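You operate a simulated robot arm through the tools that you are given. There is no shell and no other tool. Be economical: measure what you need, move in short steps, check, and stop when the job is done.

You run a simulated two-armed robot. Do the job below in one go: nothing can be reset, and whatever is moved stays where it is left.

Task
Wipe up the spill on the door end of the plank table with the green cloth and put it back.

Only the result counts: the job must be done as asked and must still hold three seconds after the hand-in. Knocking over, shifting, dropping, spilling or breaking anything else fails it. Flat cloth is picked up by pressing the open fingertips on it (5 to 10 N) and closing them slowly along it; thin cloth reads only 2 to 8 mm in the jaws.

Robot
Two 7-joint arms with two-finger parallel grippers on one trunk, on a base that drives. Base frame: it is fixed to the floor where the robot stands at the start and does not move with it; the origin is under the middle of the robot, x ahead of it, y to its left, z up; the surface under the hand at the start is at about z = 72. Lengths are in cm, angles in degrees, forces in N, time in s.
The left shoulder is at the start at [2, 13.8, 135], the right one opposite. With the tool pointing down near the work surface each hand reaches from about 10 to 30 cm from the robot's upright axis, wherever it stands, measured 20 degrees to its own side. Payload 1.57 kg a hand.
The tool frame of a hand sits at the grasp point between the pads (the TCP): z along the fingers, y along the line on which they close. The tips reach 3 cm beyond it. Largest opening 8 cm; finger width 1.7, thickness 1.2; the body of the gripper, 4 by 8.2 cm, starts 8 cm behind the TCP.
Orientation is that of the tool frame in the base frame, as a unit quaternion [w, x, y, z]. With the fingers straight down and closing along the base's y, the tool's x points along the base's -x, its y along +y and its z along -z.

Tools
- The arms move only by the tool apply_moves. It takes "left_rows", "right_rows" or both (then of equal length, played together; a hand with none holds still); each is a list that holds one entry, the list of rows, each a list of 7 numbers: the gripper command, from -1 (fully open) to 1 (shut), values between in proportion, then the shift along the base's x, y, z in cm, then the turn, a rotation vector about the base's x, y, z in rad. In form: [[[fingers, dx, dy, dz, rx, ry, rz], ...]]. A call has 1 to 10 rows; each row is the pose to reach, as a shift and turn from the pose commanded when the call began. Each row takes 0.2 s and may step no farther than 5 cm and 8.6 degrees from the row before; otherwise, or with a gripper value out of range, the whole call is refused. Where a pose cannot be reached the arm comes as near as it can. A force on the tool above 40 N (or 10 N above the force at the start of the call, whichever is more), or a blocked arm, ends the call early, and 0.2 s more pass. The fingers move at their own pace (about 4.5 cm/s each) and stop on an object; they squeeze with about 31 N. The grip force told is the motor's: it shows also when the fingers shut on nothing. Time passes only in rows, and 0.2 s behind the last, so rows that repeat a pose let the fingers close. It gives the time, the measured TCP pose, the force on the tool (base axes), the opening and the grip force at its end, in the units of the frame above (readings bear some noise), with the torque about the TCP (base axes, N m) and any sound that the robot's microphone picked up.
- Cameras (640 x 400 px; columns grow to the right, rows downward): "scene" is now at [15.63, 2.37, 121.32]; the picture's right is [0.46, -0.89, 0.00], its down [-0.72, -0.38, -0.58] and it looks along [0.51, 0.27, -0.82] (base axes); focal length 218 px, centre (320, 200). "left" rides on the left gripper at [7.2, 0.7, -12.2] in its tool frame; the picture's right is [-0.09, 1.00, 0.00], its down [-0.84, -0.08, -0.54] and it looks along [-0.54, -0.05, 0.84] (tool axes); focal length 238 px, centre (320, 200). "right" rides on the right gripper at [7.2, -0.7, -12.2] in its tool frame; the picture's right is [0.09, 1.00, 0.00], its down [-0.84, 0.08, -0.54] and it looks along [-0.54, 0.05, 0.84] (tool axes); focal length 238 px, centre (320, 200). There is no depth. A picture from a camera that has moved, and an enlarged one, comes with that camera's place and axes in the base frame and with its lens. The place of the scene camera against the robot may be out by one fixed shift of up to 1.8 cm in any direction.
- get_image(camera): a new picture of that camera. No time passes.
- raise_lower(by): slides the trunk up (or, below 0, down) by that many cm; the arms and the scene camera ride with it, the base frame stays. It gives what a move gives, with no picture.
- base_move(legs): drives the robot by 1 to 6 legs, each [ahead, left, turn to the left] in cm, cm and degrees, along the robot's own axes; the way and the turn of a leg run together, so that a leg with both is an arc; at most 150 cm and 180 degrees a leg. The arms and the cameras ride along, it lands a little off, and it stops where it bumps. It gives what a move gives.
- aim_head(pan, tilt): turns the head with the scene camera to pan (to the left, within 60 degrees either way) and tilt (down, from -29 to 69), counted from straight ahead of the robot. It gives what a move gives.
- close_up(camera, box): a new picture of the part [left, top, right, bottom] of that camera's present view, enlarged. No time passes.
- job_done(): hands the job in; it is judged then, once.

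Work in short steps. Places have to be worked out from the pictures, the camera data and where the tool is seen: move nearer, look again, correct. Check each grasp and each placing, and mend what went wrong. You have 120 turns and 108 pictures in all, those below and enlarged ones among them. Open the grippers and draw the arms clear of the work before you hand the job in, unless the task says otherwise; then end with one line.

The tools are called after "Request:" by a JSON object that holds its "fn" and its "kwargs". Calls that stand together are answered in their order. apply_moves: Moves the arms, as the interface text tells. Its arguments: {"type":"object","properties":{"left_rows":{"type":"array"},"right_rows":{"type":"array"}},"required":[]} The other tools are called the same way: raise_lower (by) slides the trunk up or down; base_move (legs) drives the base; aim_head (pan, tilt) turns the head that bears the scene camera; get_image (camera) takes a picture; close_up (camera, box) takes an enlarged picture of a part of a camera's view; job_done () hands the job in.

At the start:

```text
time_s: 0.0
left_ee_pos: [24.79, 28.11, 99.76]
left_ee_rot: [0.0, 0.0, 1.0, 0.0]
left_contact_force: [0.5, -0.8, 0.1]
left_wrist_torque: [-0.01, 0.05, 0.02]
left_width: 8.01
left_grasp_force: 0.1
right_ee_pos: [34.65, 3.21, 100.88]
right_ee_rot: [0.0, 0.0, 1.0, 0.0]
right_contact_force: [-0.3, 0.5, 0.3]
right_wrist_torque: [-0.03, 0.01, -0.01]
right_width: 7.98
right_grasp_force: 0.1
trunk travel left (down, up): [-72.5, 51.5]
robot x, y, heading: [0.09, 0.09, 0.1]
head pan, tilt: [27.5, 54.7]
```

scene: 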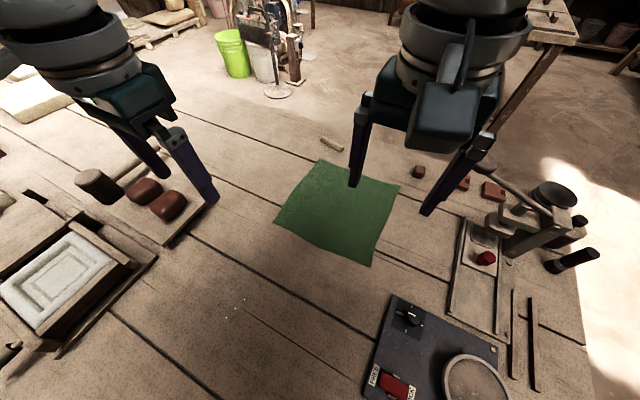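
right: 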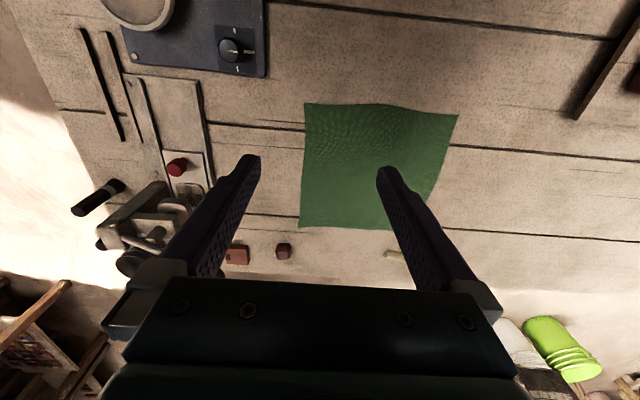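
left: 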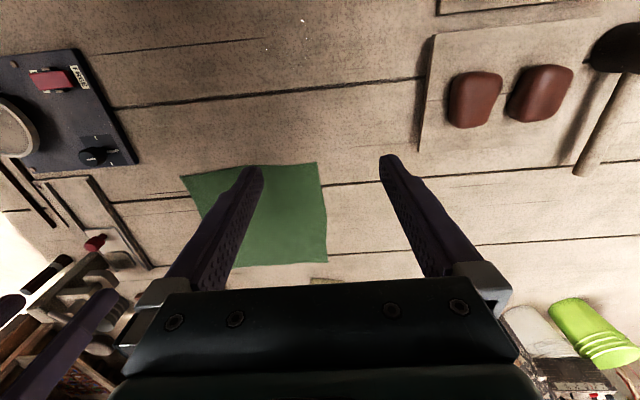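

The green cloth lies in the middle of the table; I do not see the spill or the door yet. I turn the head to look around.

Request:
{"fn": "aim_head", "kwargs": {"pan": 60, "tilt": 25}}

Request:
{"fn": "get_image", "kwargs": {"camera": "scene"}}

Request:
{"fn": "aim_head", "kwargs": {"pan": -40, "tilt": 25}}

Request:
{"fn": "get_image", "kwargs": {"camera": "scene"}}

Request:
{"fn": "aim_head", "kwargs": {"pan": 10, "tilt": 5}}

Request:
{"fn": "get_image", "kwargs": {"camera": "scene"}}

```text
time_s: 1.0
left_ee_pos: [24.75, 28.1, 99.81]
left_ee_rot: [0.0, 0.0, 1.0, 0.001]
left_contact_force: [0.4, -0.2, 0.1]
left_wrist_torque: [-0.03, -0.04, -0.02]
left_width: 8.02
left_grasp_force: 0.1
right_ee_pos: [34.8, 3.39, 100.93]
right_ee_rot: [0.001, 0.0, 1.0, 0.001]
right_contact_force: [-1.1, 0.0, 0.4]
right_wrist_torque: [0.01, 0.0, 0.02]
right_width: 8.0
right_grasp_force: 0.0
trunk travel left (down, up): [-72.5, 51.5]
robot x, y, heading: [0.41, -0.05, -0.0]
head pan, tilt: [60.0, 25.0]
```

```text
104 pictures are left
camera scene: at [13.82, 7.0, 125.68], right [0.87, -0.5, 0.0], down [-0.21, -0.37, -0.91], along [0.45, 0.78, -0.42], focal length 218 px, centre (320, 200)
```

scene: 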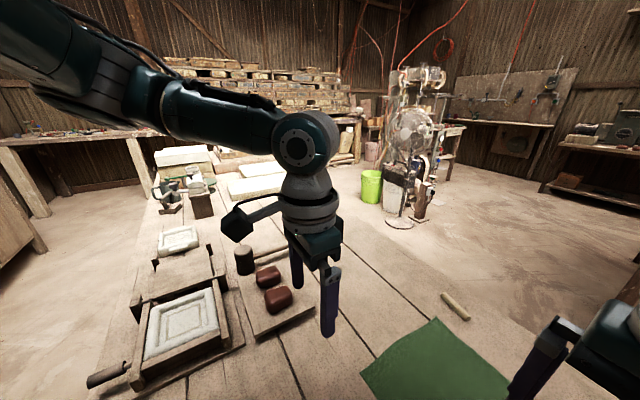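

```text
time_s: 2.7
left_ee_pos: [24.81, 28.03, 99.76]
left_ee_rot: [0.0, 0.0, 1.0, 0.0]
left_contact_force: [-0.1, -0.3, 0.3]
left_wrist_torque: [0.0, -0.01, -0.02]
left_width: 8.0
left_grasp_force: 0.0
right_ee_pos: [34.81, 3.22, 100.98]
right_ee_rot: [0.0, 0.0, 1.0, 0.0]
right_contact_force: [0.0, -0.1, -0.4]
right_wrist_torque: [-0.01, 0.01, 0.02]
right_width: 8.02
right_grasp_force: 0.1
trunk travel left (down, up): [-72.5, 51.5]
robot x, y, heading: [-0.04, 0.04, 0.1]
head pan, tilt: [-40.0, 25.0]
```

```text
103 pictures are left
camera scene: at [16.27, -6.89, 125.69], right [-0.64, -0.77, 0.0], down [-0.32, 0.27, -0.91], along [0.69, -0.58, -0.42], focal length 218 px, centre (320, 200)
```

scene: 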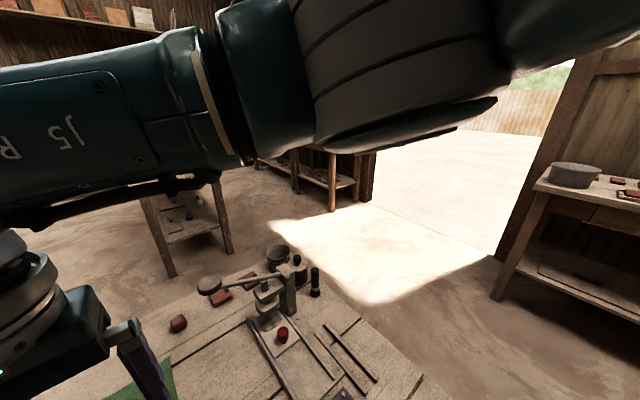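

```text
time_s: 3.9
left_ee_pos: [24.78, 28.07, 99.7]
left_ee_rot: [0.001, 0.0, 1.0, 0.0]
left_contact_force: [-1.2, 0.7, 0.9]
left_wrist_torque: [0.0, -0.04, -0.01]
left_width: 7.98
left_grasp_force: 0.0
right_ee_pos: [34.74, 3.32, 101.05]
right_ee_rot: [0.0, 0.001, 1.0, 0.0]
right_contact_force: [-0.1, -0.1, 0.0]
right_wrist_torque: [0.0, -0.01, -0.02]
right_width: 7.99
right_grasp_force: 0.0
trunk travel left (down, up): [-72.5, 51.5]
robot x, y, heading: [0.01, -0.05, -0.1]
head pan, tilt: [10.0, 5.0]
```

```text
102 pictures are left
camera scene: at [18.25, 0.62, 128.93], right [0.17, -0.98, 0.0], down [-0.09, -0.02, -1.0], along [0.98, 0.17, -0.09], focal length 218 px, centre (320, 200)
```

scene: 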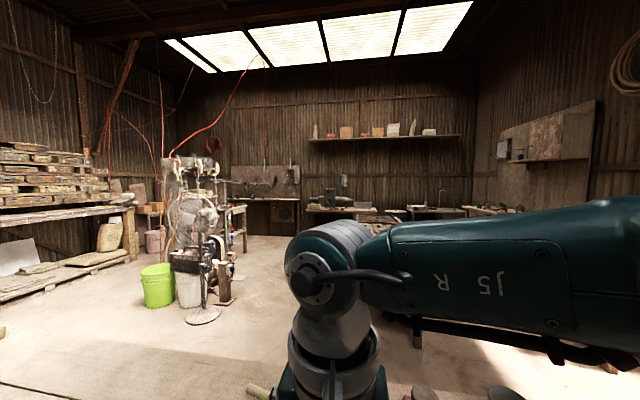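

The door is to the right (-y), so the spill is on the right end. I look down there, and at the middle of the table too.

Request:
{"fn": "aim_head", "kwargs": {"pan": -45, "tilt": 60}}

Request:
{"fn": "get_image", "kwargs": {"camera": "scene"}}

Request:
{"fn": "aim_head", "kwargs": {"pan": 0, "tilt": 65}}

Request:
{"fn": "get_image", "kwargs": {"camera": "scene"}}

```text
time_s: 5.2
left_ee_pos: [24.57, 28.12, 99.81]
left_ee_rot: [0.0, 0.0, 1.0, -0.001]
left_contact_force: [-0.5, 0.3, 0.3]
left_wrist_torque: [0.0, -0.02, -0.04]
left_width: 8.0
left_grasp_force: 0.0
right_ee_pos: [34.74, 3.29, 101.05]
right_ee_rot: [0.0, 0.0, 1.0, 0.0]
right_contact_force: [0.2, -0.3, -0.8]
right_wrist_torque: [-0.01, 0.01, -0.01]
right_width: 8.01
right_grasp_force: 0.0
trunk travel left (down, up): [-72.5, 51.5]
robot x, y, heading: [0.11, -0.28, 0.2]
head pan, tilt: [-45.0, 60.0]
```

```text
101 pictures are left
camera scene: at [13.93, -5.68, 120.69], right [-0.71, -0.71, 0.0], down [-0.61, 0.61, -0.5], along [0.35, -0.35, -0.87], focal length 218 px, centre (320, 200)
```

scene: 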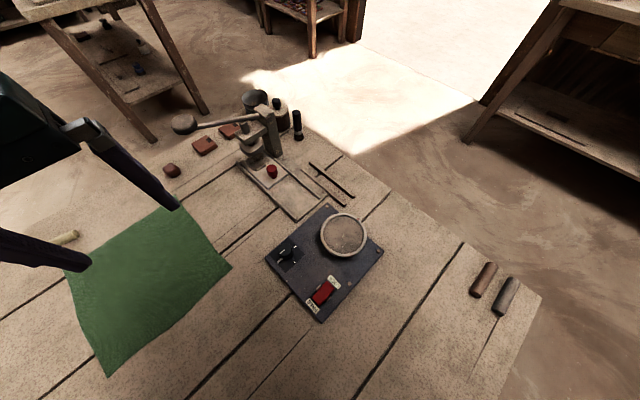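

```text
time_s: 6.3
left_ee_pos: [24.74, 28.16, 99.81]
left_ee_rot: [0.0, 0.0, 1.0, 0.0]
left_contact_force: [-0.1, -0.4, -0.9]
left_wrist_torque: [-0.03, 0.0, 0.01]
left_width: 7.99
left_grasp_force: 0.0
right_ee_pos: [34.67, 3.34, 101.06]
right_ee_rot: [0.001, 0.0, 1.0, 0.0]
right_contact_force: [-0.6, -0.4, -0.2]
right_wrist_torque: [0.01, 0.02, 0.0]
right_width: 8.0
right_grasp_force: 0.0
trunk travel left (down, up): [-72.5, 51.5]
robot x, y, heading: [0.04, 0.0, 0.0]
head pan, tilt: [0.0, 65.0]
```

```text
100 pictures are left
camera scene: at [15.28, -0.98, 120.13], right [0.0, -1.0, 0.0], down [-0.91, 0.0, -0.42], along [0.42, 0.0, -0.91], focal length 218 px, centre (320, 200)
```

scene: 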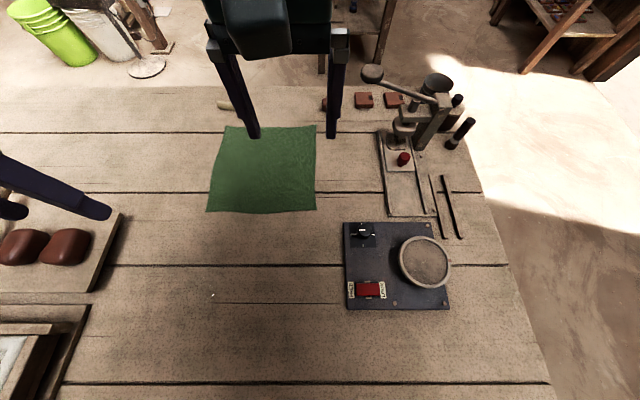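

No obvious spill at first sight; I zoom on the table.

Request:
{"fn": "close_up", "kwargs": {"camera": "scene", "box": [120, 210, 340, 350]}}

Request:
{"fn": "close_up", "kwargs": {"camera": "scene", "box": [320, 80, 560, 230]}}

Request:
{"fn": "close_up", "kwargs": {"camera": "scene", "box": [320, 220, 600, 400]}}

```text
2.86 times, centred on (230, 280) of scene
camera zoom: at [15.28, -0.98, 120.13], right [0.0, -1.0, 0.0], down [-0.91, 0.0, -0.42], along [0.42, 0.0, -0.91], focal length 624 px, centre (577, -29)
```

zoom: 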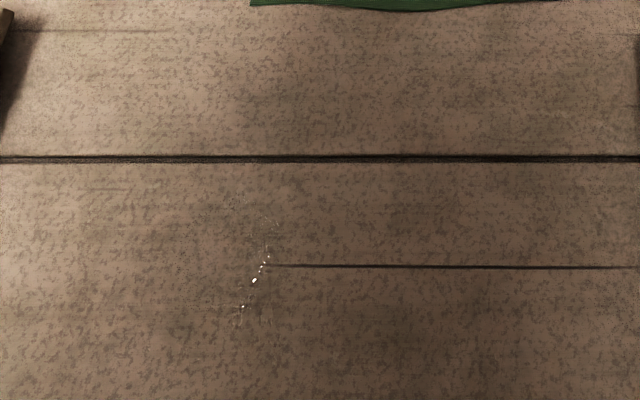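

```text
2.67 times, centred on (440, 155) of scene
camera zoom: at [15.28, -0.98, 120.13], right [0.0, -1.0, 0.0], down [-0.91, 0.0, -0.42], along [0.42, 0.0, -0.91], focal length 582 px, centre (0, 320)
```

zoom: 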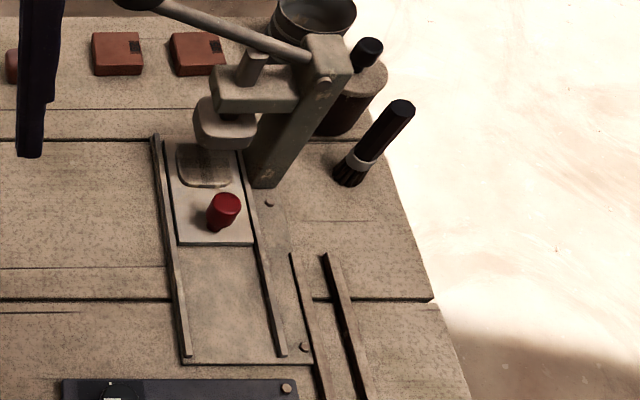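

```text
2.22 times, centred on (460, 310) of scene
camera zoom: at [15.28, -0.98, 120.13], right [0.0, -1.0, 0.0], down [-0.91, 0.0, -0.42], along [0.42, 0.0, -0.91], focal length 485 px, centre (9, -44)
```

zoom: 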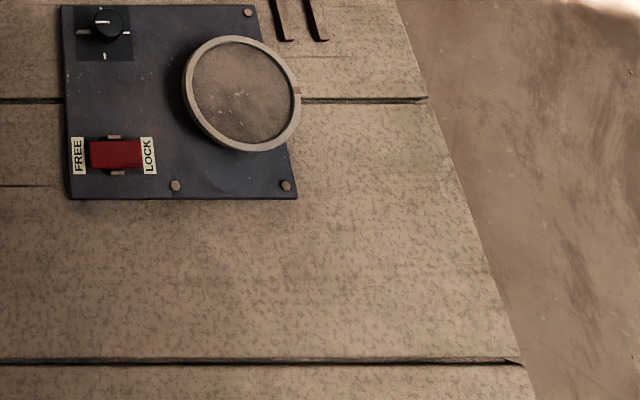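

There are glints near (16,21) that could be a clear puddle. I look at the left end and at the glints from another angle.

Request:
{"fn": "aim_head", "kwargs": {"pan": 45, "tilt": 45}}

Request:
{"fn": "get_image", "kwargs": {"camera": "scene"}}

Request:
{"fn": "close_up", "kwargs": {"camera": "left", "box": [120, 0, 440, 160]}}

Request:
{"fn": "aim_head", "kwargs": {"pan": 60, "tilt": 65}}

Request:
{"fn": "get_image", "kwargs": {"camera": "scene"}}

```text
time_s: 7.4
left_ee_pos: [24.77, 28.17, 99.78]
left_ee_rot: [0.0, 0.0, 1.0, 0.0]
left_contact_force: [0.5, 0.1, -0.3]
left_wrist_torque: [0.0, 0.01, 0.01]
left_width: 8.0
left_grasp_force: 0.0
right_ee_pos: [34.66, 3.39, 100.95]
right_ee_rot: [0.0, -0.001, 1.0, 0.0]
right_contact_force: [-0.6, -0.6, 0.3]
right_wrist_torque: [0.01, 0.03, 0.0]
right_width: 8.0
right_grasp_force: 0.0
trunk travel left (down, up): [-72.5, 51.5]
robot x, y, heading: [0.12, -0.1, 0.1]
head pan, tilt: [45.0, 45.0]
```

```text
96 pictures are left
camera scene: at [14.96, 4.77, 122.63], right [0.71, -0.71, 0.0], down [-0.5, -0.5, -0.71], along [0.5, 0.5, -0.71], focal length 218 px, centre (320, 200)
```

scene: 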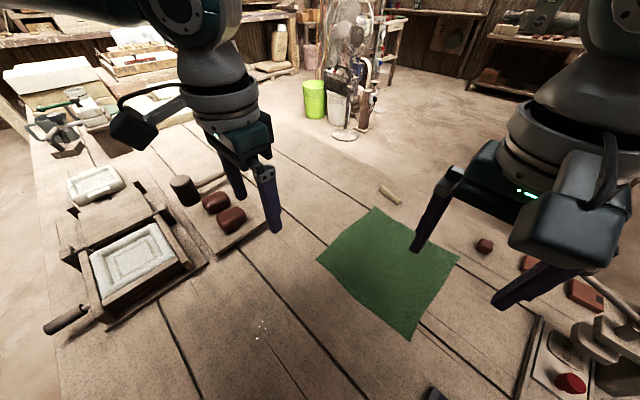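

```text
2.00 times, centred on (280, 80) of left
camera zoom: at [17.42, 28.71, 111.91], right [0.09, 1.0, 0.0], down [0.84, -0.08, 0.54], along [0.54, -0.05, -0.84], focal length 477 px, centre (400, 440)
```

zoom: 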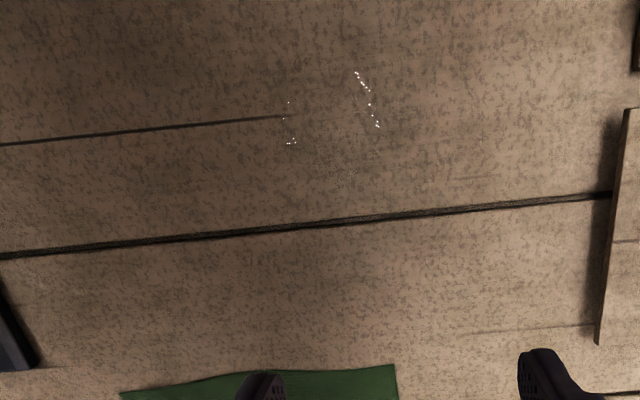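

```text
time_s: 8.2
left_ee_pos: [24.77, 28.1, 99.71]
left_ee_rot: [0.0, 0.0, 1.0, 0.0]
left_contact_force: [-0.1, -0.1, -0.1]
left_wrist_torque: [0.0, 0.0, -0.01]
left_width: 8.03
left_grasp_force: 0.0
right_ee_pos: [34.68, 3.21, 100.93]
right_ee_rot: [0.0, 0.0, 1.0, 0.0]
right_contact_force: [0.2, 0.2, 0.0]
right_wrist_torque: [0.0, 0.02, 0.0]
right_width: 7.99
right_grasp_force: 0.0
trunk travel left (down, up): [-72.5, 51.5]
robot x, y, heading: [-0.26, -0.14, -0.1]
head pan, tilt: [60.0, 65.0]
```

```text
94 pictures are left
camera scene: at [12.25, 4.29, 120.13], right [0.87, -0.5, 0.0], down [-0.45, -0.78, -0.42], along [0.21, 0.37, -0.91], focal length 218 px, centre (320, 200)
```

scene: 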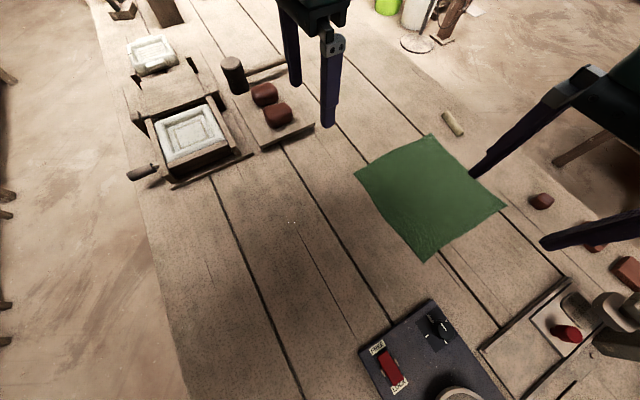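

The glints outline a clear puddle about x 14–18, y 20–27 (table seems to run y -42…+150, so this is its door half). I check for any other puddles nearer the door end and the far end.

Request:
{"fn": "close_up", "kwargs": {"camera": "scene", "box": [200, 150, 400, 280]}}

Request:
{"fn": "close_up", "kwargs": {"camera": "right", "box": [0, 0, 320, 200]}}

Request:
{"fn": "close_up", "kwargs": {"camera": "right", "box": [320, 0, 640, 260]}}

Request:
{"fn": "aim_head", "kwargs": {"pan": -60, "tilt": 65}}

Request:
{"fn": "get_image", "kwargs": {"camera": "scene"}}

```text
3.08 times, centred on (300, 215) of scene
camera zoom: at [12.25, 4.29, 120.13], right [0.87, -0.5, 0.0], down [-0.45, -0.78, -0.42], along [0.21, 0.37, -0.91], focal length 672 px, centre (382, 154)
```

zoom: 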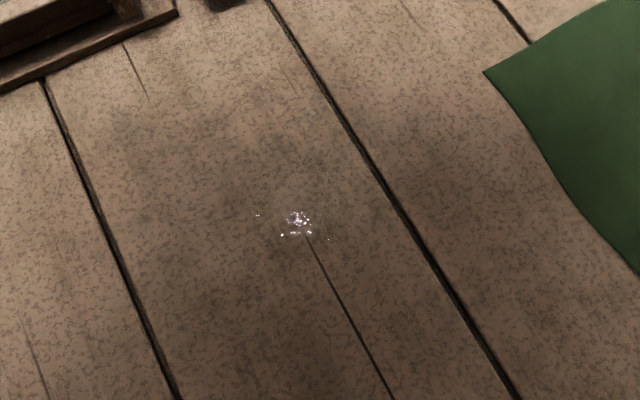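

```text
2.00 times, centred on (160, 100) of right
camera zoom: at [27.51, 2.62, 113.2], right [-0.09, 1.0, 0.0], down [0.84, 0.08, 0.54], along [0.54, 0.05, -0.84], focal length 477 px, centre (640, 400)
```

zoom: 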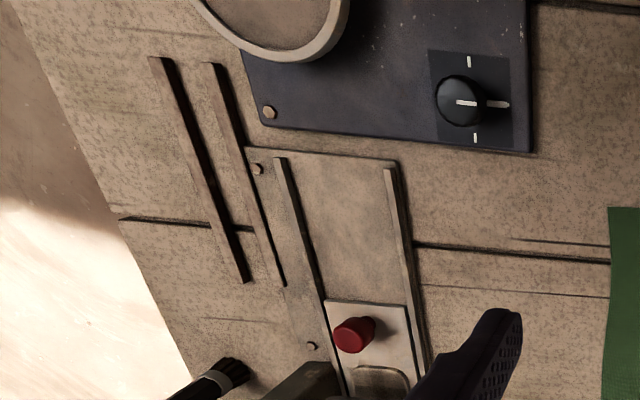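

```text
1.54 times, centred on (480, 130) of right
camera zoom: at [27.51, 2.62, 113.2], right [-0.09, 1.0, 0.0], down [0.84, 0.08, 0.54], along [0.54, 0.05, -0.84], focal length 367 px, centre (74, 308)
```

zoom: 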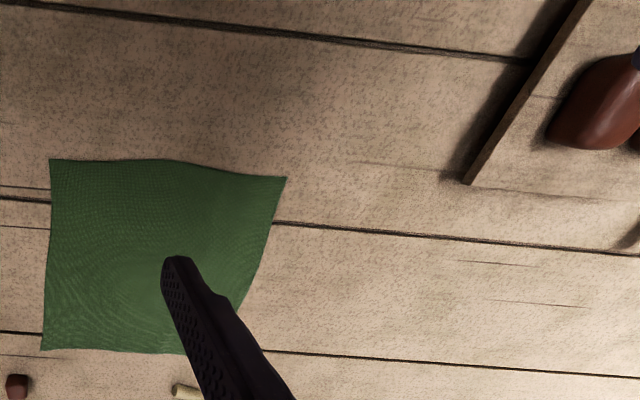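

```text
time_s: 10.2
left_ee_pos: [24.71, 28.12, 99.76]
left_ee_rot: [0.0, 0.0, 1.0, 0.0]
left_contact_force: [-0.7, -0.1, -0.2]
left_wrist_torque: [0.01, 0.01, 0.0]
left_width: 8.0
left_grasp_force: 0.0
right_ee_pos: [34.8, 3.2, 101.08]
right_ee_rot: [0.0, 0.0, 1.0, 0.0]
right_contact_force: [0.7, 0.4, 0.1]
right_wrist_torque: [-0.01, 0.04, 0.0]
right_width: 8.0
right_grasp_force: 0.0
trunk travel left (down, up): [-72.5, 51.5]
robot x, y, heading: [-0.03, -0.22, -0.1]
head pan, tilt: [-60.0, 65.0]
```

```text
90 pictures are left
camera scene: at [12.24, -6.22, 120.12], right [-0.87, -0.5, 0.0], down [-0.45, 0.78, -0.42], along [0.21, -0.37, -0.91], focal length 218 px, centre (320, 200)
```

scene: 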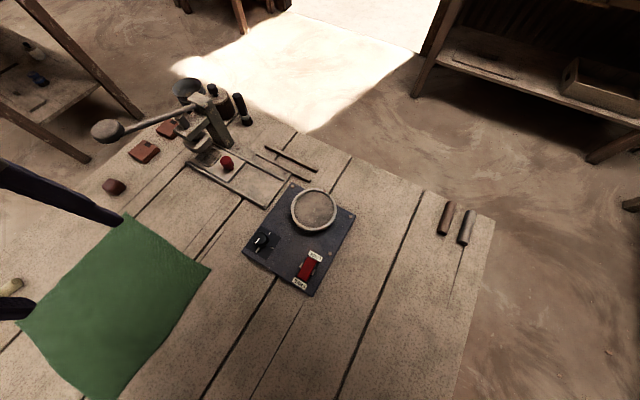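

The only puddle signs so far are around (15.5, 23.5). I zoom on the rest of the right end and the left part to rule out another spill.

Request:
{"fn": "close_up", "kwargs": {"camera": "scene", "box": [160, 140, 500, 400]}}

Request:
{"fn": "aim_head", "kwargs": {"pan": 60, "tilt": 40}}

Request:
{"fn": "close_up", "kwargs": {"camera": "scene", "box": [60, 60, 380, 260]}}

Request:
{"fn": "close_up", "kwargs": {"camera": "scene", "box": [60, 200, 380, 400]}}

```text
1.54 times, centred on (330, 270) of scene
camera zoom: at [12.24, -6.22, 120.12], right [-0.87, -0.5, 0.0], down [-0.45, 0.78, -0.42], along [0.21, -0.37, -0.91], focal length 336 px, centre (305, 92)
```

zoom: 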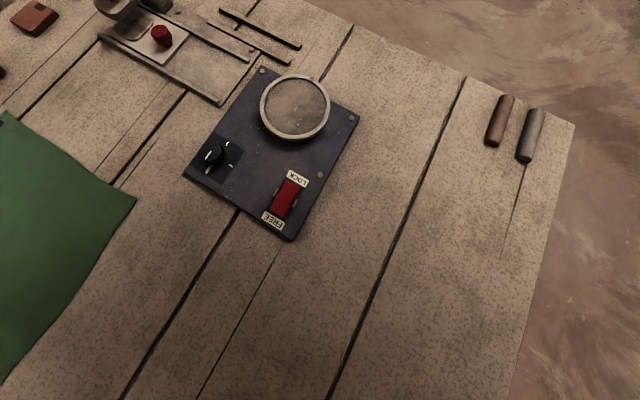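

```text
time_s: 12.2
left_ee_pos: [24.69, 28.03, 99.63]
left_ee_rot: [0.001, 0.0, 1.0, 0.0]
left_contact_force: [-0.3, -0.9, -0.7]
left_wrist_torque: [0.0, 0.02, 0.01]
left_width: 7.98
left_grasp_force: 0.0
right_ee_pos: [34.71, 3.36, 101.05]
right_ee_rot: [0.0, 0.0, 1.0, 0.0]
right_contact_force: [-0.4, 0.1, -0.7]
right_wrist_torque: [0.01, -0.01, -0.01]
right_width: 8.0
right_grasp_force: 0.0
trunk travel left (down, up): [-72.5, 51.5]
robot x, y, heading: [-0.13, -0.14, 0.3]
head pan, tilt: [60.0, 40.0]
```

```text
2.00 times, centred on (220, 160) of scene
camera zoom: at [13.46, 6.39, 123.35], right [0.87, -0.5, 0.0], down [-0.32, -0.56, -0.77], along [0.38, 0.66, -0.64], focal length 437 px, centre (520, 280)
```

zoom: 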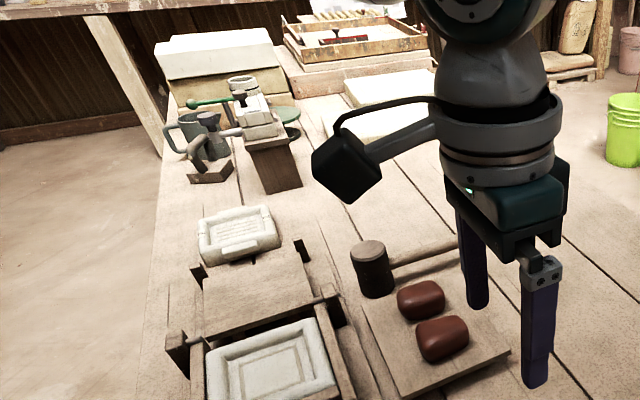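

```text
2.00 times, centred on (220, 300) of scene
camera zoom: at [13.46, 6.39, 123.35], right [0.87, -0.5, 0.0], down [-0.32, -0.56, -0.77], along [0.38, 0.66, -0.64], focal length 437 px, centre (520, 0)
```

zoom: 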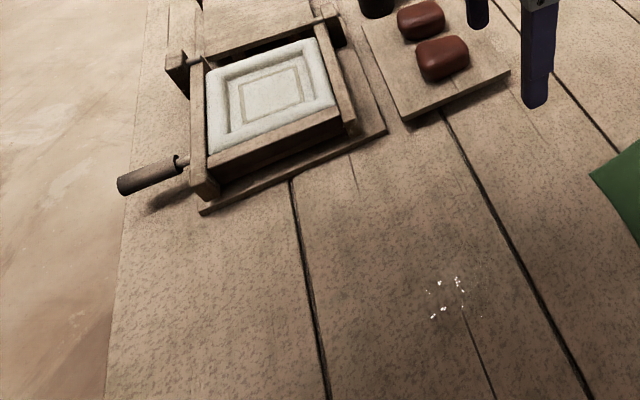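

Only one puddle exists, at roughly (15.5, 23). The cloth spans about x 35–61, y 0–26. I drive so that both near corners are within reach.

Request:
{"fn": "base_move", "kwargs": {"legs": [[0, 12, 0], [13, 0, 0]]}}

Request:
{"fn": "aim_head", "kwargs": {"pan": 0, "tilt": 65}}

Request:
{"fn": "get_image", "kwargs": {"camera": "scene"}}

Request:
{"fn": "get_image", "kwargs": {"camera": "left"}}

Request:
{"fn": "get_image", "kwargs": {"camera": "right"}}

```text
time_s: 14.3
left_ee_pos: [37.62, 40.02, 99.76]
left_ee_rot: [0.0, 0.0, 1.0, 0.0]
left_contact_force: [0.0, 0.5, -0.4]
left_wrist_torque: [-0.02, 0.01, 0.01]
left_width: 7.97
left_grasp_force: 0.0
right_ee_pos: [47.46, 15.15, 100.99]
right_ee_rot: [0.0, 0.0, 1.0, 0.0]
right_contact_force: [0.3, -0.4, 0.0]
right_wrist_torque: [0.0, 0.01, 0.03]
right_width: 7.98
right_grasp_force: 0.0
trunk travel left (down, up): [-72.5, 51.5]
robot x, y, heading: [12.71, 11.85, -0.1]
head pan, tilt: [60.0, 40.0]
```

```text
time_s: 15.7
left_ee_pos: [37.78, 40.03, 99.81]
left_ee_rot: [0.001, 0.001, 1.0, 0.0]
left_contact_force: [0.8, 0.3, 0.0]
left_wrist_torque: [-0.03, 0.01, -0.02]
left_width: 8.0
left_grasp_force: 0.1
right_ee_pos: [47.55, 15.2, 100.97]
right_ee_rot: [0.001, 0.0, 1.0, 0.0]
right_contact_force: [0.5, 0.0, 0.4]
right_wrist_torque: [-0.06, 0.0, 0.01]
right_width: 8.0
right_grasp_force: 0.1
trunk travel left (down, up): [-72.5, 51.5]
robot x, y, heading: [12.97, 11.88, -0.1]
head pan, tilt: [0.0, 65.0]
```

```text
86 pictures are left
camera scene: at [28.13, 10.97, 120.13], right [0.0, -1.0, 0.0], down [-0.91, 0.0, -0.42], along [0.42, 0.0, -0.91], focal length 218 px, centre (320, 200)
```

scene: 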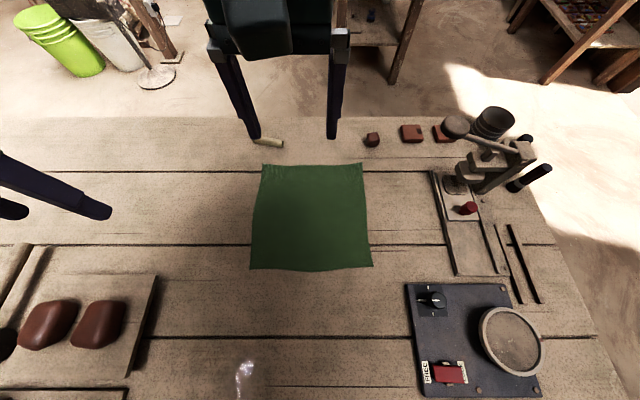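

```text
85 pictures are left
camera left: at [30.3, 40.64, 111.9], right [0.09, 1.0, 0.0], down [0.84, -0.08, 0.54], along [0.54, -0.05, -0.84], focal length 238 px, centre (320, 200)
```

left: 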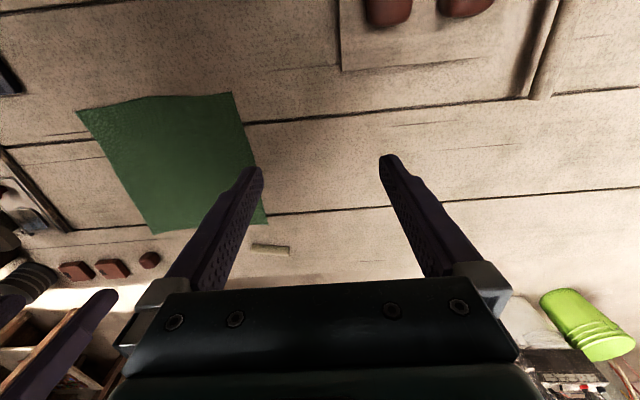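

```text
84 pictures are left
camera right: at [40.36, 14.54, 113.19], right [-0.09, 1.0, 0.0], down [0.84, 0.08, 0.54], along [0.54, 0.05, -0.84], focal length 238 px, centre (320, 200)
```

right: 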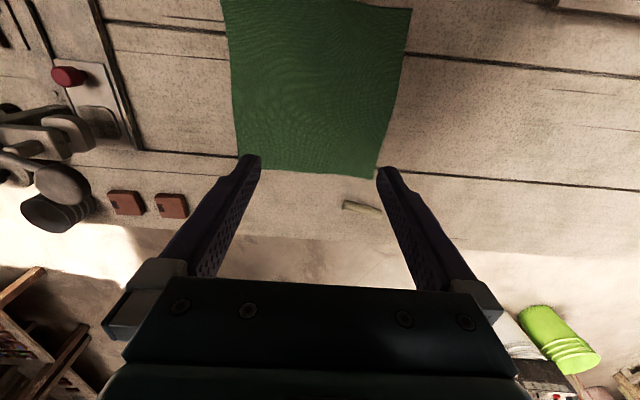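

Cross-checked with the wrist cameras, the cloth is at about x 35–61, y 0.7–26.5. I bring both hands above its near corners, fingers half open, at TCP z≈82.

Request:
{"fn": "apply_moves", "kwargs": {"left_rows": [[[0, 0, -4.2, 0, 0, 0, 0], [0, -0.2, -8.4, -1, 0, 0, 0], [0, -0.3, -12.6, -3, 0, 0, 0], [0, -0.4, -16.5, -5, 0, 0, 0], [0, -0.4, -16.5, -9, 0, 0, 0], [0, -0.4, -16.5, -13, 0, 0, 0], [0, -0.4, -16.5, -17, 0, 0, 0], [0, -0.4, -16.5, -18, 0, 0, 0]]], "right_rows": [[[0, -2.5, -3, 0, 0, 0, 0], [0, -5, -6, -1, 0, 0, 0], [0, -7.5, -9, -3, 0, 0, 0], [0, -10.2, -11.7, -5, 0, 0, 0], [0, -10.2, -11.7, -9, 0, 0, 0], [0, -10.2, -11.7, -13, 0, 0, 0], [0, -10.2, -11.7, -17, 0, 0, 0], [0, -10.2, -11.7, -19, 0, 0, 0]]]}}

Request:
{"fn": "get_image", "kwargs": {"camera": "left"}}

Request:
{"fn": "get_image", "kwargs": {"camera": "right"}}

```text
time_s: 17.4
left_ee_pos: [37.29, 23.58, 81.73]
left_ee_rot: [-0.001, 0.001, 1.0, 0.0]
left_contact_force: [-0.8, 0.1, 0.2]
left_wrist_torque: [0.0, 0.01, -0.01]
left_width: 4.02
left_grasp_force: 0.1
right_ee_pos: [37.41, 3.54, 81.94]
right_ee_rot: [0.001, 0.0, 1.0, 0.0]
right_contact_force: [0.2, -0.3, -0.3]
right_wrist_torque: [-0.01, -0.02, -0.01]
right_width: 4.0
right_grasp_force: 0.0
trunk travel left (down, up): [-72.5, 51.5]
robot x, y, heading: [12.49, 12.28, -0.2]
head pan, tilt: [0.0, 65.0]
```

```text
83 pictures are left
camera left: at [29.93, 24.18, 93.88], right [0.09, 1.0, 0.0], down [0.84, -0.08, 0.54], along [0.54, -0.05, -0.84], focal length 238 px, centre (320, 200)
```

left: 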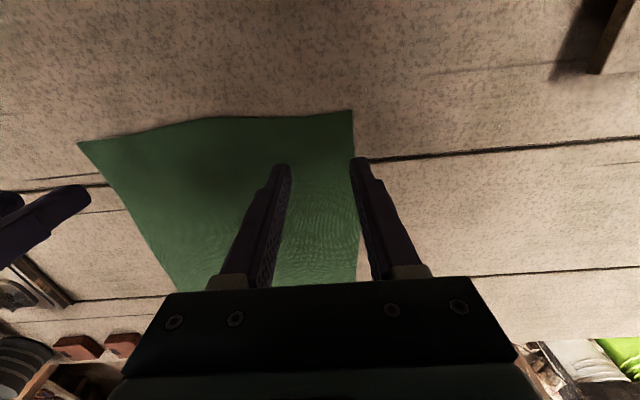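

```text
82 pictures are left
camera right: at [30.12, 2.87, 94.17], right [-0.09, 1.0, 0.0], down [0.84, 0.08, 0.54], along [0.54, 0.05, -0.84], focal length 238 px, centre (320, 200)
```

right: 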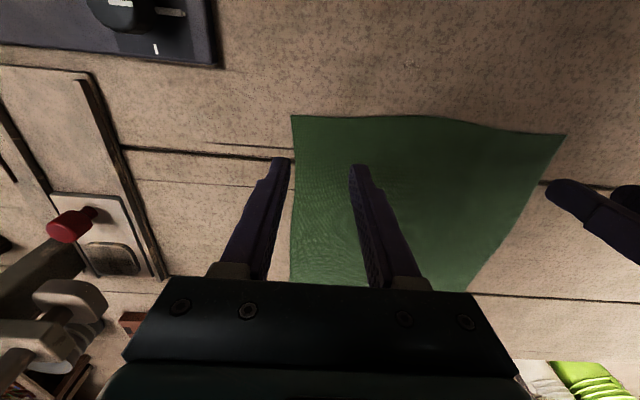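

The cloth corners are (35, 26.6) and (35.6, 0.8); the outer fingers are too near the edges, so I shift both hands inward and go down toward contact.

Request:
{"fn": "apply_moves", "kwargs": {"left_rows": [[[0, 0.3, -1.5, -2, 0, 0, 0], [0, 0.3, -1.5, -5, 0, 0, 0], [0, 0.3, -1.5, -6, 0, 0, 0], [0, 0.3, -1.5, -6.4, 0, 0, 0]]], "right_rows": [[[0, 0.6, 1.6, -2, 0, 0, 0], [0, 0.6, 1.6, -5, 0, 0, 0], [0, 0.6, 1.6, -6, 0, 0, 0], [0, 0.6, 1.6, -6.4, 0, 0, 0]]]}}

```text
time_s: 18.4
left_ee_pos: [37.56, 22.04, 75.42]
left_ee_rot: [0.0, 0.002, 1.0, 0.001]
left_contact_force: [-0.1, 0.4, 0.1]
left_wrist_torque: [0.03, -0.01, 0.01]
left_width: 4.02
left_grasp_force: 0.0
right_ee_pos: [37.83, 5.02, 75.89]
right_ee_rot: [0.0, 0.001, 1.0, 0.0]
right_contact_force: [1.0, 0.4, 0.5]
right_wrist_torque: [0.02, 0.0, -0.01]
right_width: 4.01
right_grasp_force: 0.0
right hand out of reach, approached as far as the arm can: row 4
trunk travel left (down, up): [-72.5, 51.5]
robot x, y, heading: [12.68, 12.05, -0.1]
head pan, tilt: [0.0, 65.0]
```

The right arm is at its low limit, so I lift the hands 8 cm relative and lower the trunk 8 cm.

Request:
{"fn": "apply_moves", "kwargs": {"left_rows": [[[0, 0, 0, 4, 0, 0, 0], [0, 0, 0, 8, 0, 0, 0]]], "right_rows": [[[0, 0, 0, 4, 0, 0, 0], [0, 0, 0, 8, 0, 0, 0]]]}}

Request:
{"fn": "raise_lower", "kwargs": {"by": -8}}

```text
time_s: 19.1
left_ee_pos: [37.61, 21.93, 83.31]
left_ee_rot: [-0.001, 0.0, 1.0, 0.001]
left_contact_force: [-0.9, 0.1, 0.5]
left_wrist_torque: [0.0, -0.01, 0.0]
left_width: 3.98
left_grasp_force: 0.1
right_ee_pos: [38.08, 4.94, 84.05]
right_ee_rot: [0.001, 0.002, 1.0, -0.001]
right_contact_force: [0.4, 0.8, 0.3]
right_wrist_torque: [0.02, 0.04, -0.01]
right_width: 3.98
right_grasp_force: 0.1
trunk travel left (down, up): [-72.5, 51.5]
robot x, y, heading: [13.05, 11.83, 0.1]
head pan, tilt: [0.0, 65.0]
```

```text
time_s: 20.2
left_ee_pos: [37.65, 22.0, 75.5]
left_ee_rot: [0.0, 0.0, 1.0, 0.0]
left_contact_force: [0.4, 0.2, 0.9]
left_wrist_torque: [0.01, 0.05, 0.01]
left_width: 4.0
left_grasp_force: 0.1
right_ee_pos: [38.0, 5.16, 76.09]
right_ee_rot: [0.001, 0.001, 1.0, 0.0]
right_contact_force: [-0.1, -0.4, -0.6]
right_wrist_torque: [0.02, 0.0, -0.01]
right_width: 3.99
right_grasp_force: 0.0
trunk travel left (down, up): [-64.5, 59.5]
robot x, y, heading: [12.89, 11.94, -0.1]
head pan, tilt: [0.0, 65.0]
```

Now I feel for contact in small steps.

Request:
{"fn": "apply_moves", "kwargs": {"left_rows": [[[0, 0, 0, -0.3, 0, 0, 0], [0, 0, 0, -0.5, 0, 0, 0]]], "right_rows": [[[0, 0, 0, -0.5, 0, 0, 0], [0, 0, 0, -1.0, 0, 0, 0]]]}}

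```text
time_s: 20.9
left_ee_pos: [37.78, 21.97, 75.12]
left_ee_rot: [0.001, 0.0, 1.0, -0.001]
left_contact_force: [-5.0, 2.0, 23.5]
left_wrist_torque: [0.55, 0.14, 0.16]
left_width: 4.0
left_grasp_force: 0.4
right_ee_pos: [38.05, 5.27, 75.17]
right_ee_rot: [0.0, 0.001, 1.0, 0.001]
right_contact_force: [-1.0, -0.5, 2.9]
right_wrist_torque: [-0.04, 0.05, 0.0]
right_width: 3.96
right_grasp_force: 0.1
trunk travel left (down, up): [-64.5, 59.5]
robot x, y, heading: [12.65, 11.65, 0.1]
head pan, tilt: [0.0, 65.0]
stopped in row 2 (left hand): the force on the tool passed its limit at 42 N (the readings are from after the stop); the commanded pose is now the measured one
```

Contact is at TCP z ≈ 75.15. I relax the left a little, press the right a little, and read the forces.

Request:
{"fn": "apply_moves", "kwargs": {"left_rows": [[[0, 0, 0, 0.12, 0, 0, 0], [0, 0, 0, 0.12, 0, 0, 0]]], "right_rows": [[[0, 0, 0, -0.05, 0, 0, 0], [0, 0, 0, -0.05, 0, 0, 0]]]}}

```text
time_s: 21.5
left_ee_pos: [37.8, 21.88, 75.05]
left_ee_rot: [0.001, 0.0, 1.0, -0.001]
left_contact_force: [0.8, 1.7, 3.7]
left_wrist_torque: [0.17, -0.04, -0.05]
left_width: 4.07
left_grasp_force: 0.1
right_ee_pos: [38.04, 5.25, 75.14]
right_ee_rot: [-0.001, 0.001, 1.0, 0.001]
right_contact_force: [-3.9, 1.1, 21.1]
right_wrist_torque: [-0.45, 0.12, -0.1]
right_width: 3.96
right_grasp_force: 0.1
trunk travel left (down, up): [-64.5, 59.5]
robot x, y, heading: [12.38, 11.89, 0.0]
head pan, tilt: [0.0, 65.0]
```

I trim to about 7 N each, then close slowly.

Request:
{"fn": "apply_moves", "kwargs": {"left_rows": [[[0, 0, 0, -0.02, 0, 0, 0], [0.1, 0, 0, -0.02, 0, 0, 0], [0.2, 0, 0, -0.02, 0, 0, 0], [0.3, 0, 0, -0.02, 0, 0, 0], [0.4, 0, 0, -0.02, 0, 0, 0], [0.5, 0, 0, -0.02, 0, 0, 0]]], "right_rows": [[[0, 0, 0, 0.06, 0, 0, 0], [0.1, 0, 0, 0.06, 0, 0, 0], [0.2, 0, 0, 0.06, 0, 0, 0], [0.3, 0, 0, 0.06, 0, 0, 0], [0.4, 0, 0, 0.06, 0, 0, 0], [0.5, 0, 0, 0.06, 0, 0, 0]]]}}

Request:
{"fn": "get_image", "kwargs": {"camera": "left"}}

Request:
{"fn": "get_image", "kwargs": {"camera": "right"}}

```text
time_s: 22.9
left_ee_pos: [37.8, 21.94, 75.1]
left_ee_rot: [0.001, 0.0, 1.0, -0.001]
left_contact_force: [-0.2, -0.2, 4.6]
left_wrist_torque: [0.1, 0.0, 0.01]
left_width: 2.06
left_grasp_force: 0.4
right_ee_pos: [38.05, 5.19, 75.07]
right_ee_rot: [0.0, 0.001, 1.0, 0.0]
right_contact_force: [0.7, 0.0, 5.8]
right_wrist_torque: [-0.05, 0.0, -0.02]
right_width: 2.11
right_grasp_force: 0.4
trunk travel left (down, up): [-64.5, 59.5]
robot x, y, heading: [13.06, 12.01, -0.2]
head pan, tilt: [0.0, 65.0]
```

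```text
81 pictures are left
camera left: at [30.46, 22.51, 87.25], right [0.09, 1.0, 0.0], down [0.84, -0.08, 0.54], along [0.54, -0.05, -0.84], focal length 238 px, centre (320, 200)
```

left: 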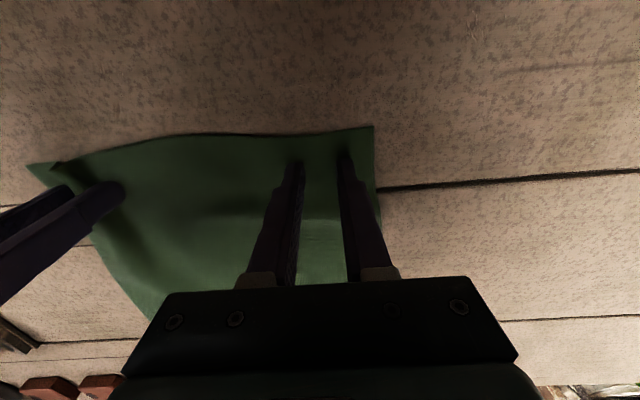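

```text
80 pictures are left
camera right: at [30.82, 4.48, 87.3], right [-0.09, 1.0, 0.0], down [0.84, 0.08, 0.54], along [0.54, 0.05, -0.84], focal length 238 px, centre (320, 200)
```

right: 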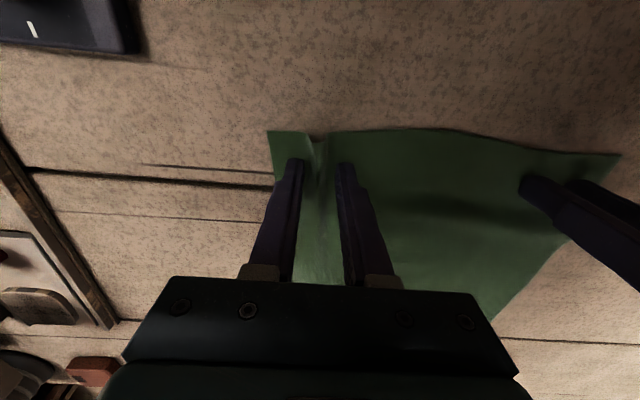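

The cloth folds up between the right fingers and seems to begin at the left. I close on, with a little more press on the left.

Request:
{"fn": "apply_moves", "kwargs": {"left_rows": [[[0.6, 0, 0, -0.03, 0, 0, 0], [0.7, 0, 0, -0.03, 0, 0, 0], [0.8, 0, 0, -0.03, 0, 0, 0], [0.9, 0, 0, -0.03, 0, 0, 0], [1, 0, 0, -0.03, 0, 0, 0], [1, 0, 0, -0.03, 0, 0, 0], [1, 0, 0, -0.03, 0, 0, 0]]], "right_rows": [[[0.6, 0, 0, -0.02, 0, 0, 0], [0.7, 0, 0, -0.02, 0, 0, 0], [0.8, 0, 0, -0.02, 0, 0, 0], [0.9, 0, 0, -0.02, 0, 0, 0], [1, 0, 0, -0.02, 0, 0, 0], [1, 0, 0, -0.02, 0, 0, 0], [1, 0, 0, -0.02, 0, 0, 0]]]}}

Request:
{"fn": "get_image", "kwargs": {"camera": "left"}}

Request:
{"fn": "get_image", "kwargs": {"camera": "right"}}

```text
time_s: 24.5
left_ee_pos: [37.83, 21.87, 75.08]
left_ee_rot: [0.001, 0.0, 1.0, 0.0]
left_contact_force: [0.2, 2.9, 14.4]
left_wrist_torque: [0.13, 0.03, 0.0]
left_width: 0.01
left_grasp_force: 21.3
right_ee_pos: [38.05, 5.21, 75.13]
right_ee_rot: [0.0, 0.001, 1.0, 0.0]
right_contact_force: [-1.2, -0.5, 8.7]
right_wrist_torque: [-0.08, 0.02, -0.03]
right_width: 0.23
right_grasp_force: 23.9
trunk travel left (down, up): [-64.5, 59.5]
robot x, y, heading: [12.88, 11.73, -0.1]
head pan, tilt: [0.0, 65.0]
```

```text
79 pictures are left
camera left: at [30.5, 22.56, 87.24], right [0.09, 1.0, 0.0], down [0.84, -0.08, 0.54], along [0.54, -0.05, -0.84], focal length 238 px, centre (320, 200)
```

left: 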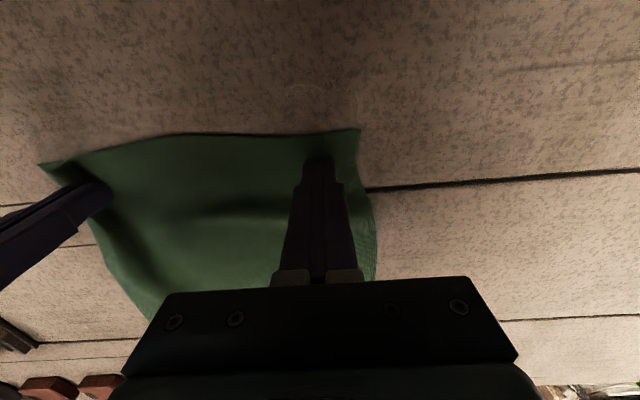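

```text
78 pictures are left
camera right: at [30.83, 4.53, 87.3], right [-0.09, 1.0, 0.0], down [0.84, 0.08, 0.54], along [0.54, 0.05, -0.84], focal length 238 px, centre (320, 200)
```

right: 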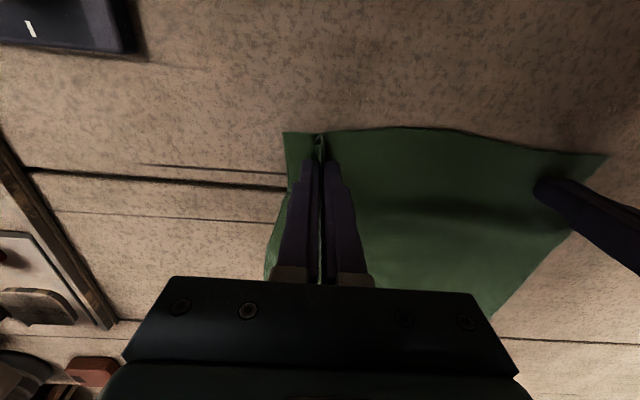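

The right has the cloth (0.23 cm); the left shut on nothing. I reopen the left just above the cloth and press again, harder.

Request:
{"fn": "apply_moves", "kwargs": {"left_rows": [[[0.9, 0, 0, 0.5, 0, 0, 0], [0, 0, -0.5, 0.6, 0, 0, 0], [0, 0, -0.5, 0.6, 0, 0, 0], [0, 0, -0.5, 0.6, 0, 0, 0], [0, 0, -0.5, 0.2, 0, 0, 0], [0, 0, -0.5, 0.05, 0, 0, 0]]]}}

```text
time_s: 25.9
left_ee_pos: [37.78, 21.4, 75.13]
left_ee_rot: [0.002, 0.0, 1.0, -0.002]
left_contact_force: [-1.2, -0.2, 3.1]
left_wrist_torque: [0.06, 0.04, 0.02]
left_width: 3.98
left_grasp_force: 0.0
right_ee_pos: [38.11, 5.12, 75.13]
right_ee_rot: [0.0, 0.001, 1.0, 0.002]
right_contact_force: [0.1, 1.2, 11.5]
right_wrist_torque: [-0.03, -0.04, -0.03]
right_width: 0.2
right_grasp_force: 23.6
trunk travel left (down, up): [-64.5, 59.5]
robot x, y, heading: [12.57, 12.09, 0.2]
head pan, tilt: [0.0, 65.0]
```

Request:
{"fn": "apply_moves", "kwargs": {"left_rows": [[[0, 0, 0, -0.05, 0, 0, 0], [0.1, 0, 0, -0.05, 0, 0, 0], [0.2, 0, 0, -0.05, 0, 0, 0], [0.3, 0, 0, -0.05, 0, 0, 0], [0.4, 0, 0, -0.05, 0, 0, 0]]]}}

Request:
{"fn": "get_image", "kwargs": {"camera": "left"}}

```text
time_s: 27.1
left_ee_pos: [37.9, 21.21, 75.1]
left_ee_rot: [0.001, 0.0, 1.0, -0.002]
left_contact_force: [0.3, 0.9, 8.4]
left_wrist_torque: [0.17, 0.0, 0.0]
left_width: 2.38
left_grasp_force: 0.0
right_ee_pos: [38.03, 5.1, 74.99]
right_ee_rot: [0.0, 0.001, 1.0, 0.0]
right_contact_force: [0.2, 1.5, 10.7]
right_wrist_torque: [-0.01, -0.02, 0.0]
right_width: 0.21
right_grasp_force: 23.9
trunk travel left (down, up): [-64.5, 59.5]
robot x, y, heading: [12.39, 11.75, 0.1]
head pan, tilt: [0.0, 65.0]
```

```text
77 pictures are left
camera left: at [30.52, 22.01, 87.25], right [0.09, 1.0, 0.0], down [0.84, -0.08, 0.54], along [0.54, -0.05, -0.84], focal length 238 px, centre (320, 200)
```

left: 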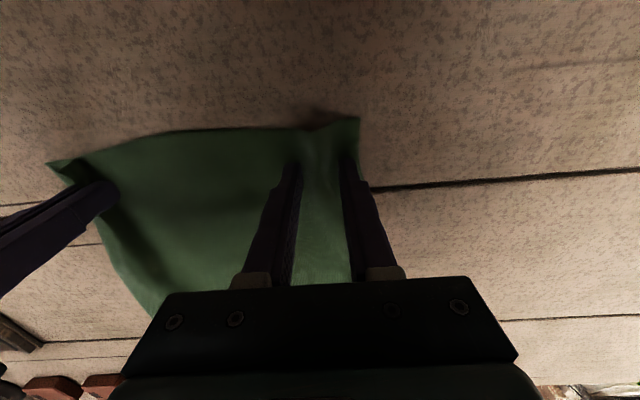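

Request:
{"fn": "apply_moves", "kwargs": {"left_rows": [[[0.5, 0, 0, -0.03, -0.01, 0, 0], [0.6, 0, 0, -0.03, -0.01, 0, 0], [0.7, 0, 0, -0.03, -0.01, 0, 0], [0.8, 0, 0, -0.03, -0.01, 0, 0], [0.9, 0, 0, -0.03, -0.01, 0, 0], [1, 0, 0, -0.03, -0.01, 0, 0], [1, 0, 0, -0.03, -0.01, 0, 0]]]}}

Request:
{"fn": "get_image", "kwargs": {"camera": "left"}}

```text
time_s: 28.7
left_ee_pos: [38.03, 21.4, 75.01]
left_ee_rot: [0.003, 0.0, 1.0, -0.007]
left_contact_force: [1.2, 2.7, 24.9]
left_wrist_torque: [0.28, 0.02, 0.0]
left_width: 0.17
left_grasp_force: 23.5
right_ee_pos: [38.07, 5.25, 75.13]
right_ee_rot: [-0.001, 0.001, 1.0, 0.0]
right_contact_force: [-0.2, 0.7, 5.2]
right_wrist_torque: [-0.07, 0.0, 0.0]
right_width: 0.16
right_grasp_force: 23.3
trunk travel left (down, up): [-64.5, 59.5]
robot x, y, heading: [12.93, 11.97, -0.1]
head pan, tilt: [0.0, 65.0]
```

```text
76 pictures are left
camera left: at [30.57, 22.25, 87.23], right [0.09, 1.0, -0.01], down [0.83, -0.07, 0.55], along [0.54, -0.06, -0.84], focal length 238 px, centre (320, 200)
```

left: 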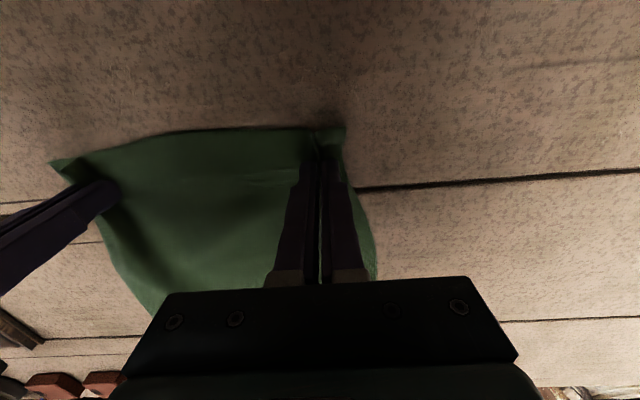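

Both hands now hold cloth (0.16–0.17 cm). I lift 3 cm and check.

Request:
{"fn": "apply_moves", "kwargs": {"left_rows": [[[1, 0, 0, 1, 0.01, 0, 0], [1, -1, 0, 2, 0.01, 0, 0], [1, -2, 0, 3, 0.01, 0, 0]]], "right_rows": [[[1, 0, 0, 1, 0, 0, 0], [1, -1, 0, 2, 0, 0, 0], [1, -2, 0, 3, 0, 0, 0]]]}}

Request:
{"fn": "get_image", "kwargs": {"camera": "scene"}}

```text
time_s: 29.5
left_ee_pos: [35.71, 21.4, 78.01]
left_ee_rot: [0.0, 0.0, 1.0, -0.002]
left_contact_force: [0.8, -2.5, 0.6]
left_wrist_torque: [-0.04, 0.01, 0.01]
left_width: 0.18
left_grasp_force: 23.7
right_ee_pos: [35.98, 5.09, 78.08]
right_ee_rot: [-0.001, 0.001, 1.0, 0.0]
right_contact_force: [0.0, 2.1, 0.6]
right_wrist_torque: [0.07, 0.0, 0.03]
right_width: 0.15
right_grasp_force: 23.9
trunk travel left (down, up): [-64.5, 59.5]
robot x, y, heading: [12.78, 12.0, -0.3]
head pan, tilt: [0.0, 65.0]
```

```text
75 pictures are left
camera scene: at [28.1, 10.97, 112.12], right [0.0, -1.0, 0.0], down [-0.91, 0.0, -0.42], along [0.42, 0.0, -0.91], focal length 218 px, centre (320, 200)
```

scene: 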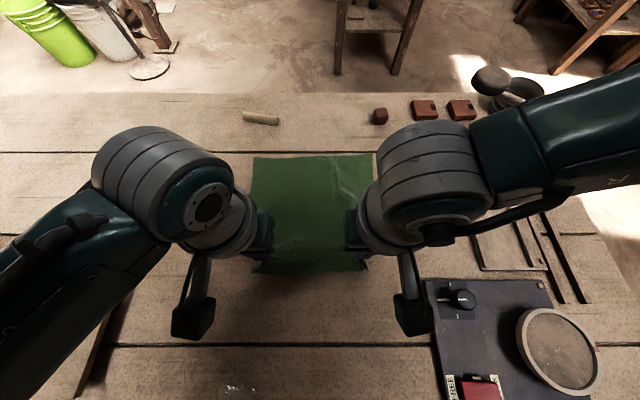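

Both corners are held. I drive back and slightly left, dragging the cloth toward the puddle.

Request:
{"fn": "base_move", "kwargs": {"legs": [[-14, 3, 0]]}}

Request:
{"fn": "get_image", "kwargs": {"camera": "scene"}}

Request:
{"fn": "get_image", "kwargs": {"camera": "left"}}

```text
time_s: 30.9
left_ee_pos: [21.77, 24.27, 78.04]
left_ee_rot: [0.002, 0.0, 1.0, -0.002]
left_contact_force: [-0.2, -1.7, 1.6]
left_wrist_torque: [-0.06, -0.01, 0.04]
left_width: 0.18
left_grasp_force: 23.6
right_ee_pos: [21.96, 8.17, 78.03]
right_ee_rot: [0.001, 0.001, 1.0, 0.0]
right_contact_force: [-0.3, 2.1, 0.2]
right_wrist_torque: [0.04, -0.01, 0.0]
right_width: 0.21
right_grasp_force: 23.4
trunk travel left (down, up): [-64.5, 59.5]
robot x, y, heading: [-1.12, 14.77, -0.0]
head pan, tilt: [0.0, 65.0]
```

```text
74 pictures are left
camera scene: at [14.13, 13.97, 112.12], right [0.0, -1.0, 0.0], down [-0.91, 0.0, -0.42], along [0.42, 0.0, -0.91], focal length 218 px, centre (320, 200)
```

scene: 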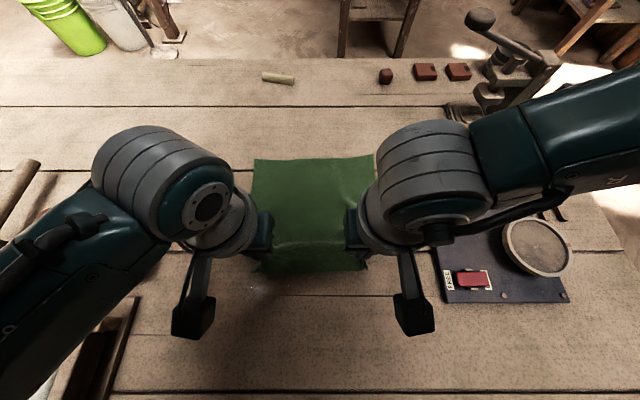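

```text
73 pictures are left
camera left: at [14.43, 24.96, 90.17], right [0.09, 1.0, 0.0], down [0.84, -0.08, 0.54], along [0.54, -0.05, -0.84], focal length 238 px, centre (320, 200)
```

left: 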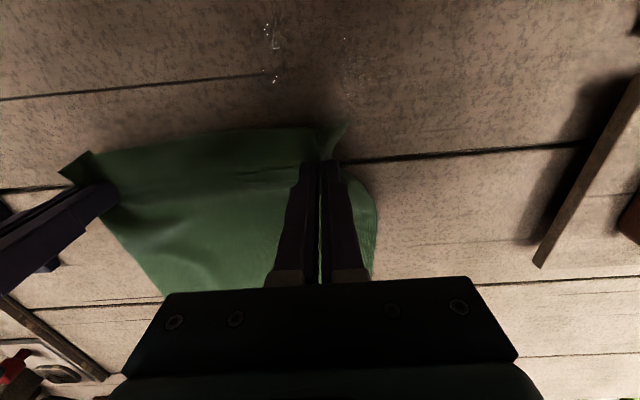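

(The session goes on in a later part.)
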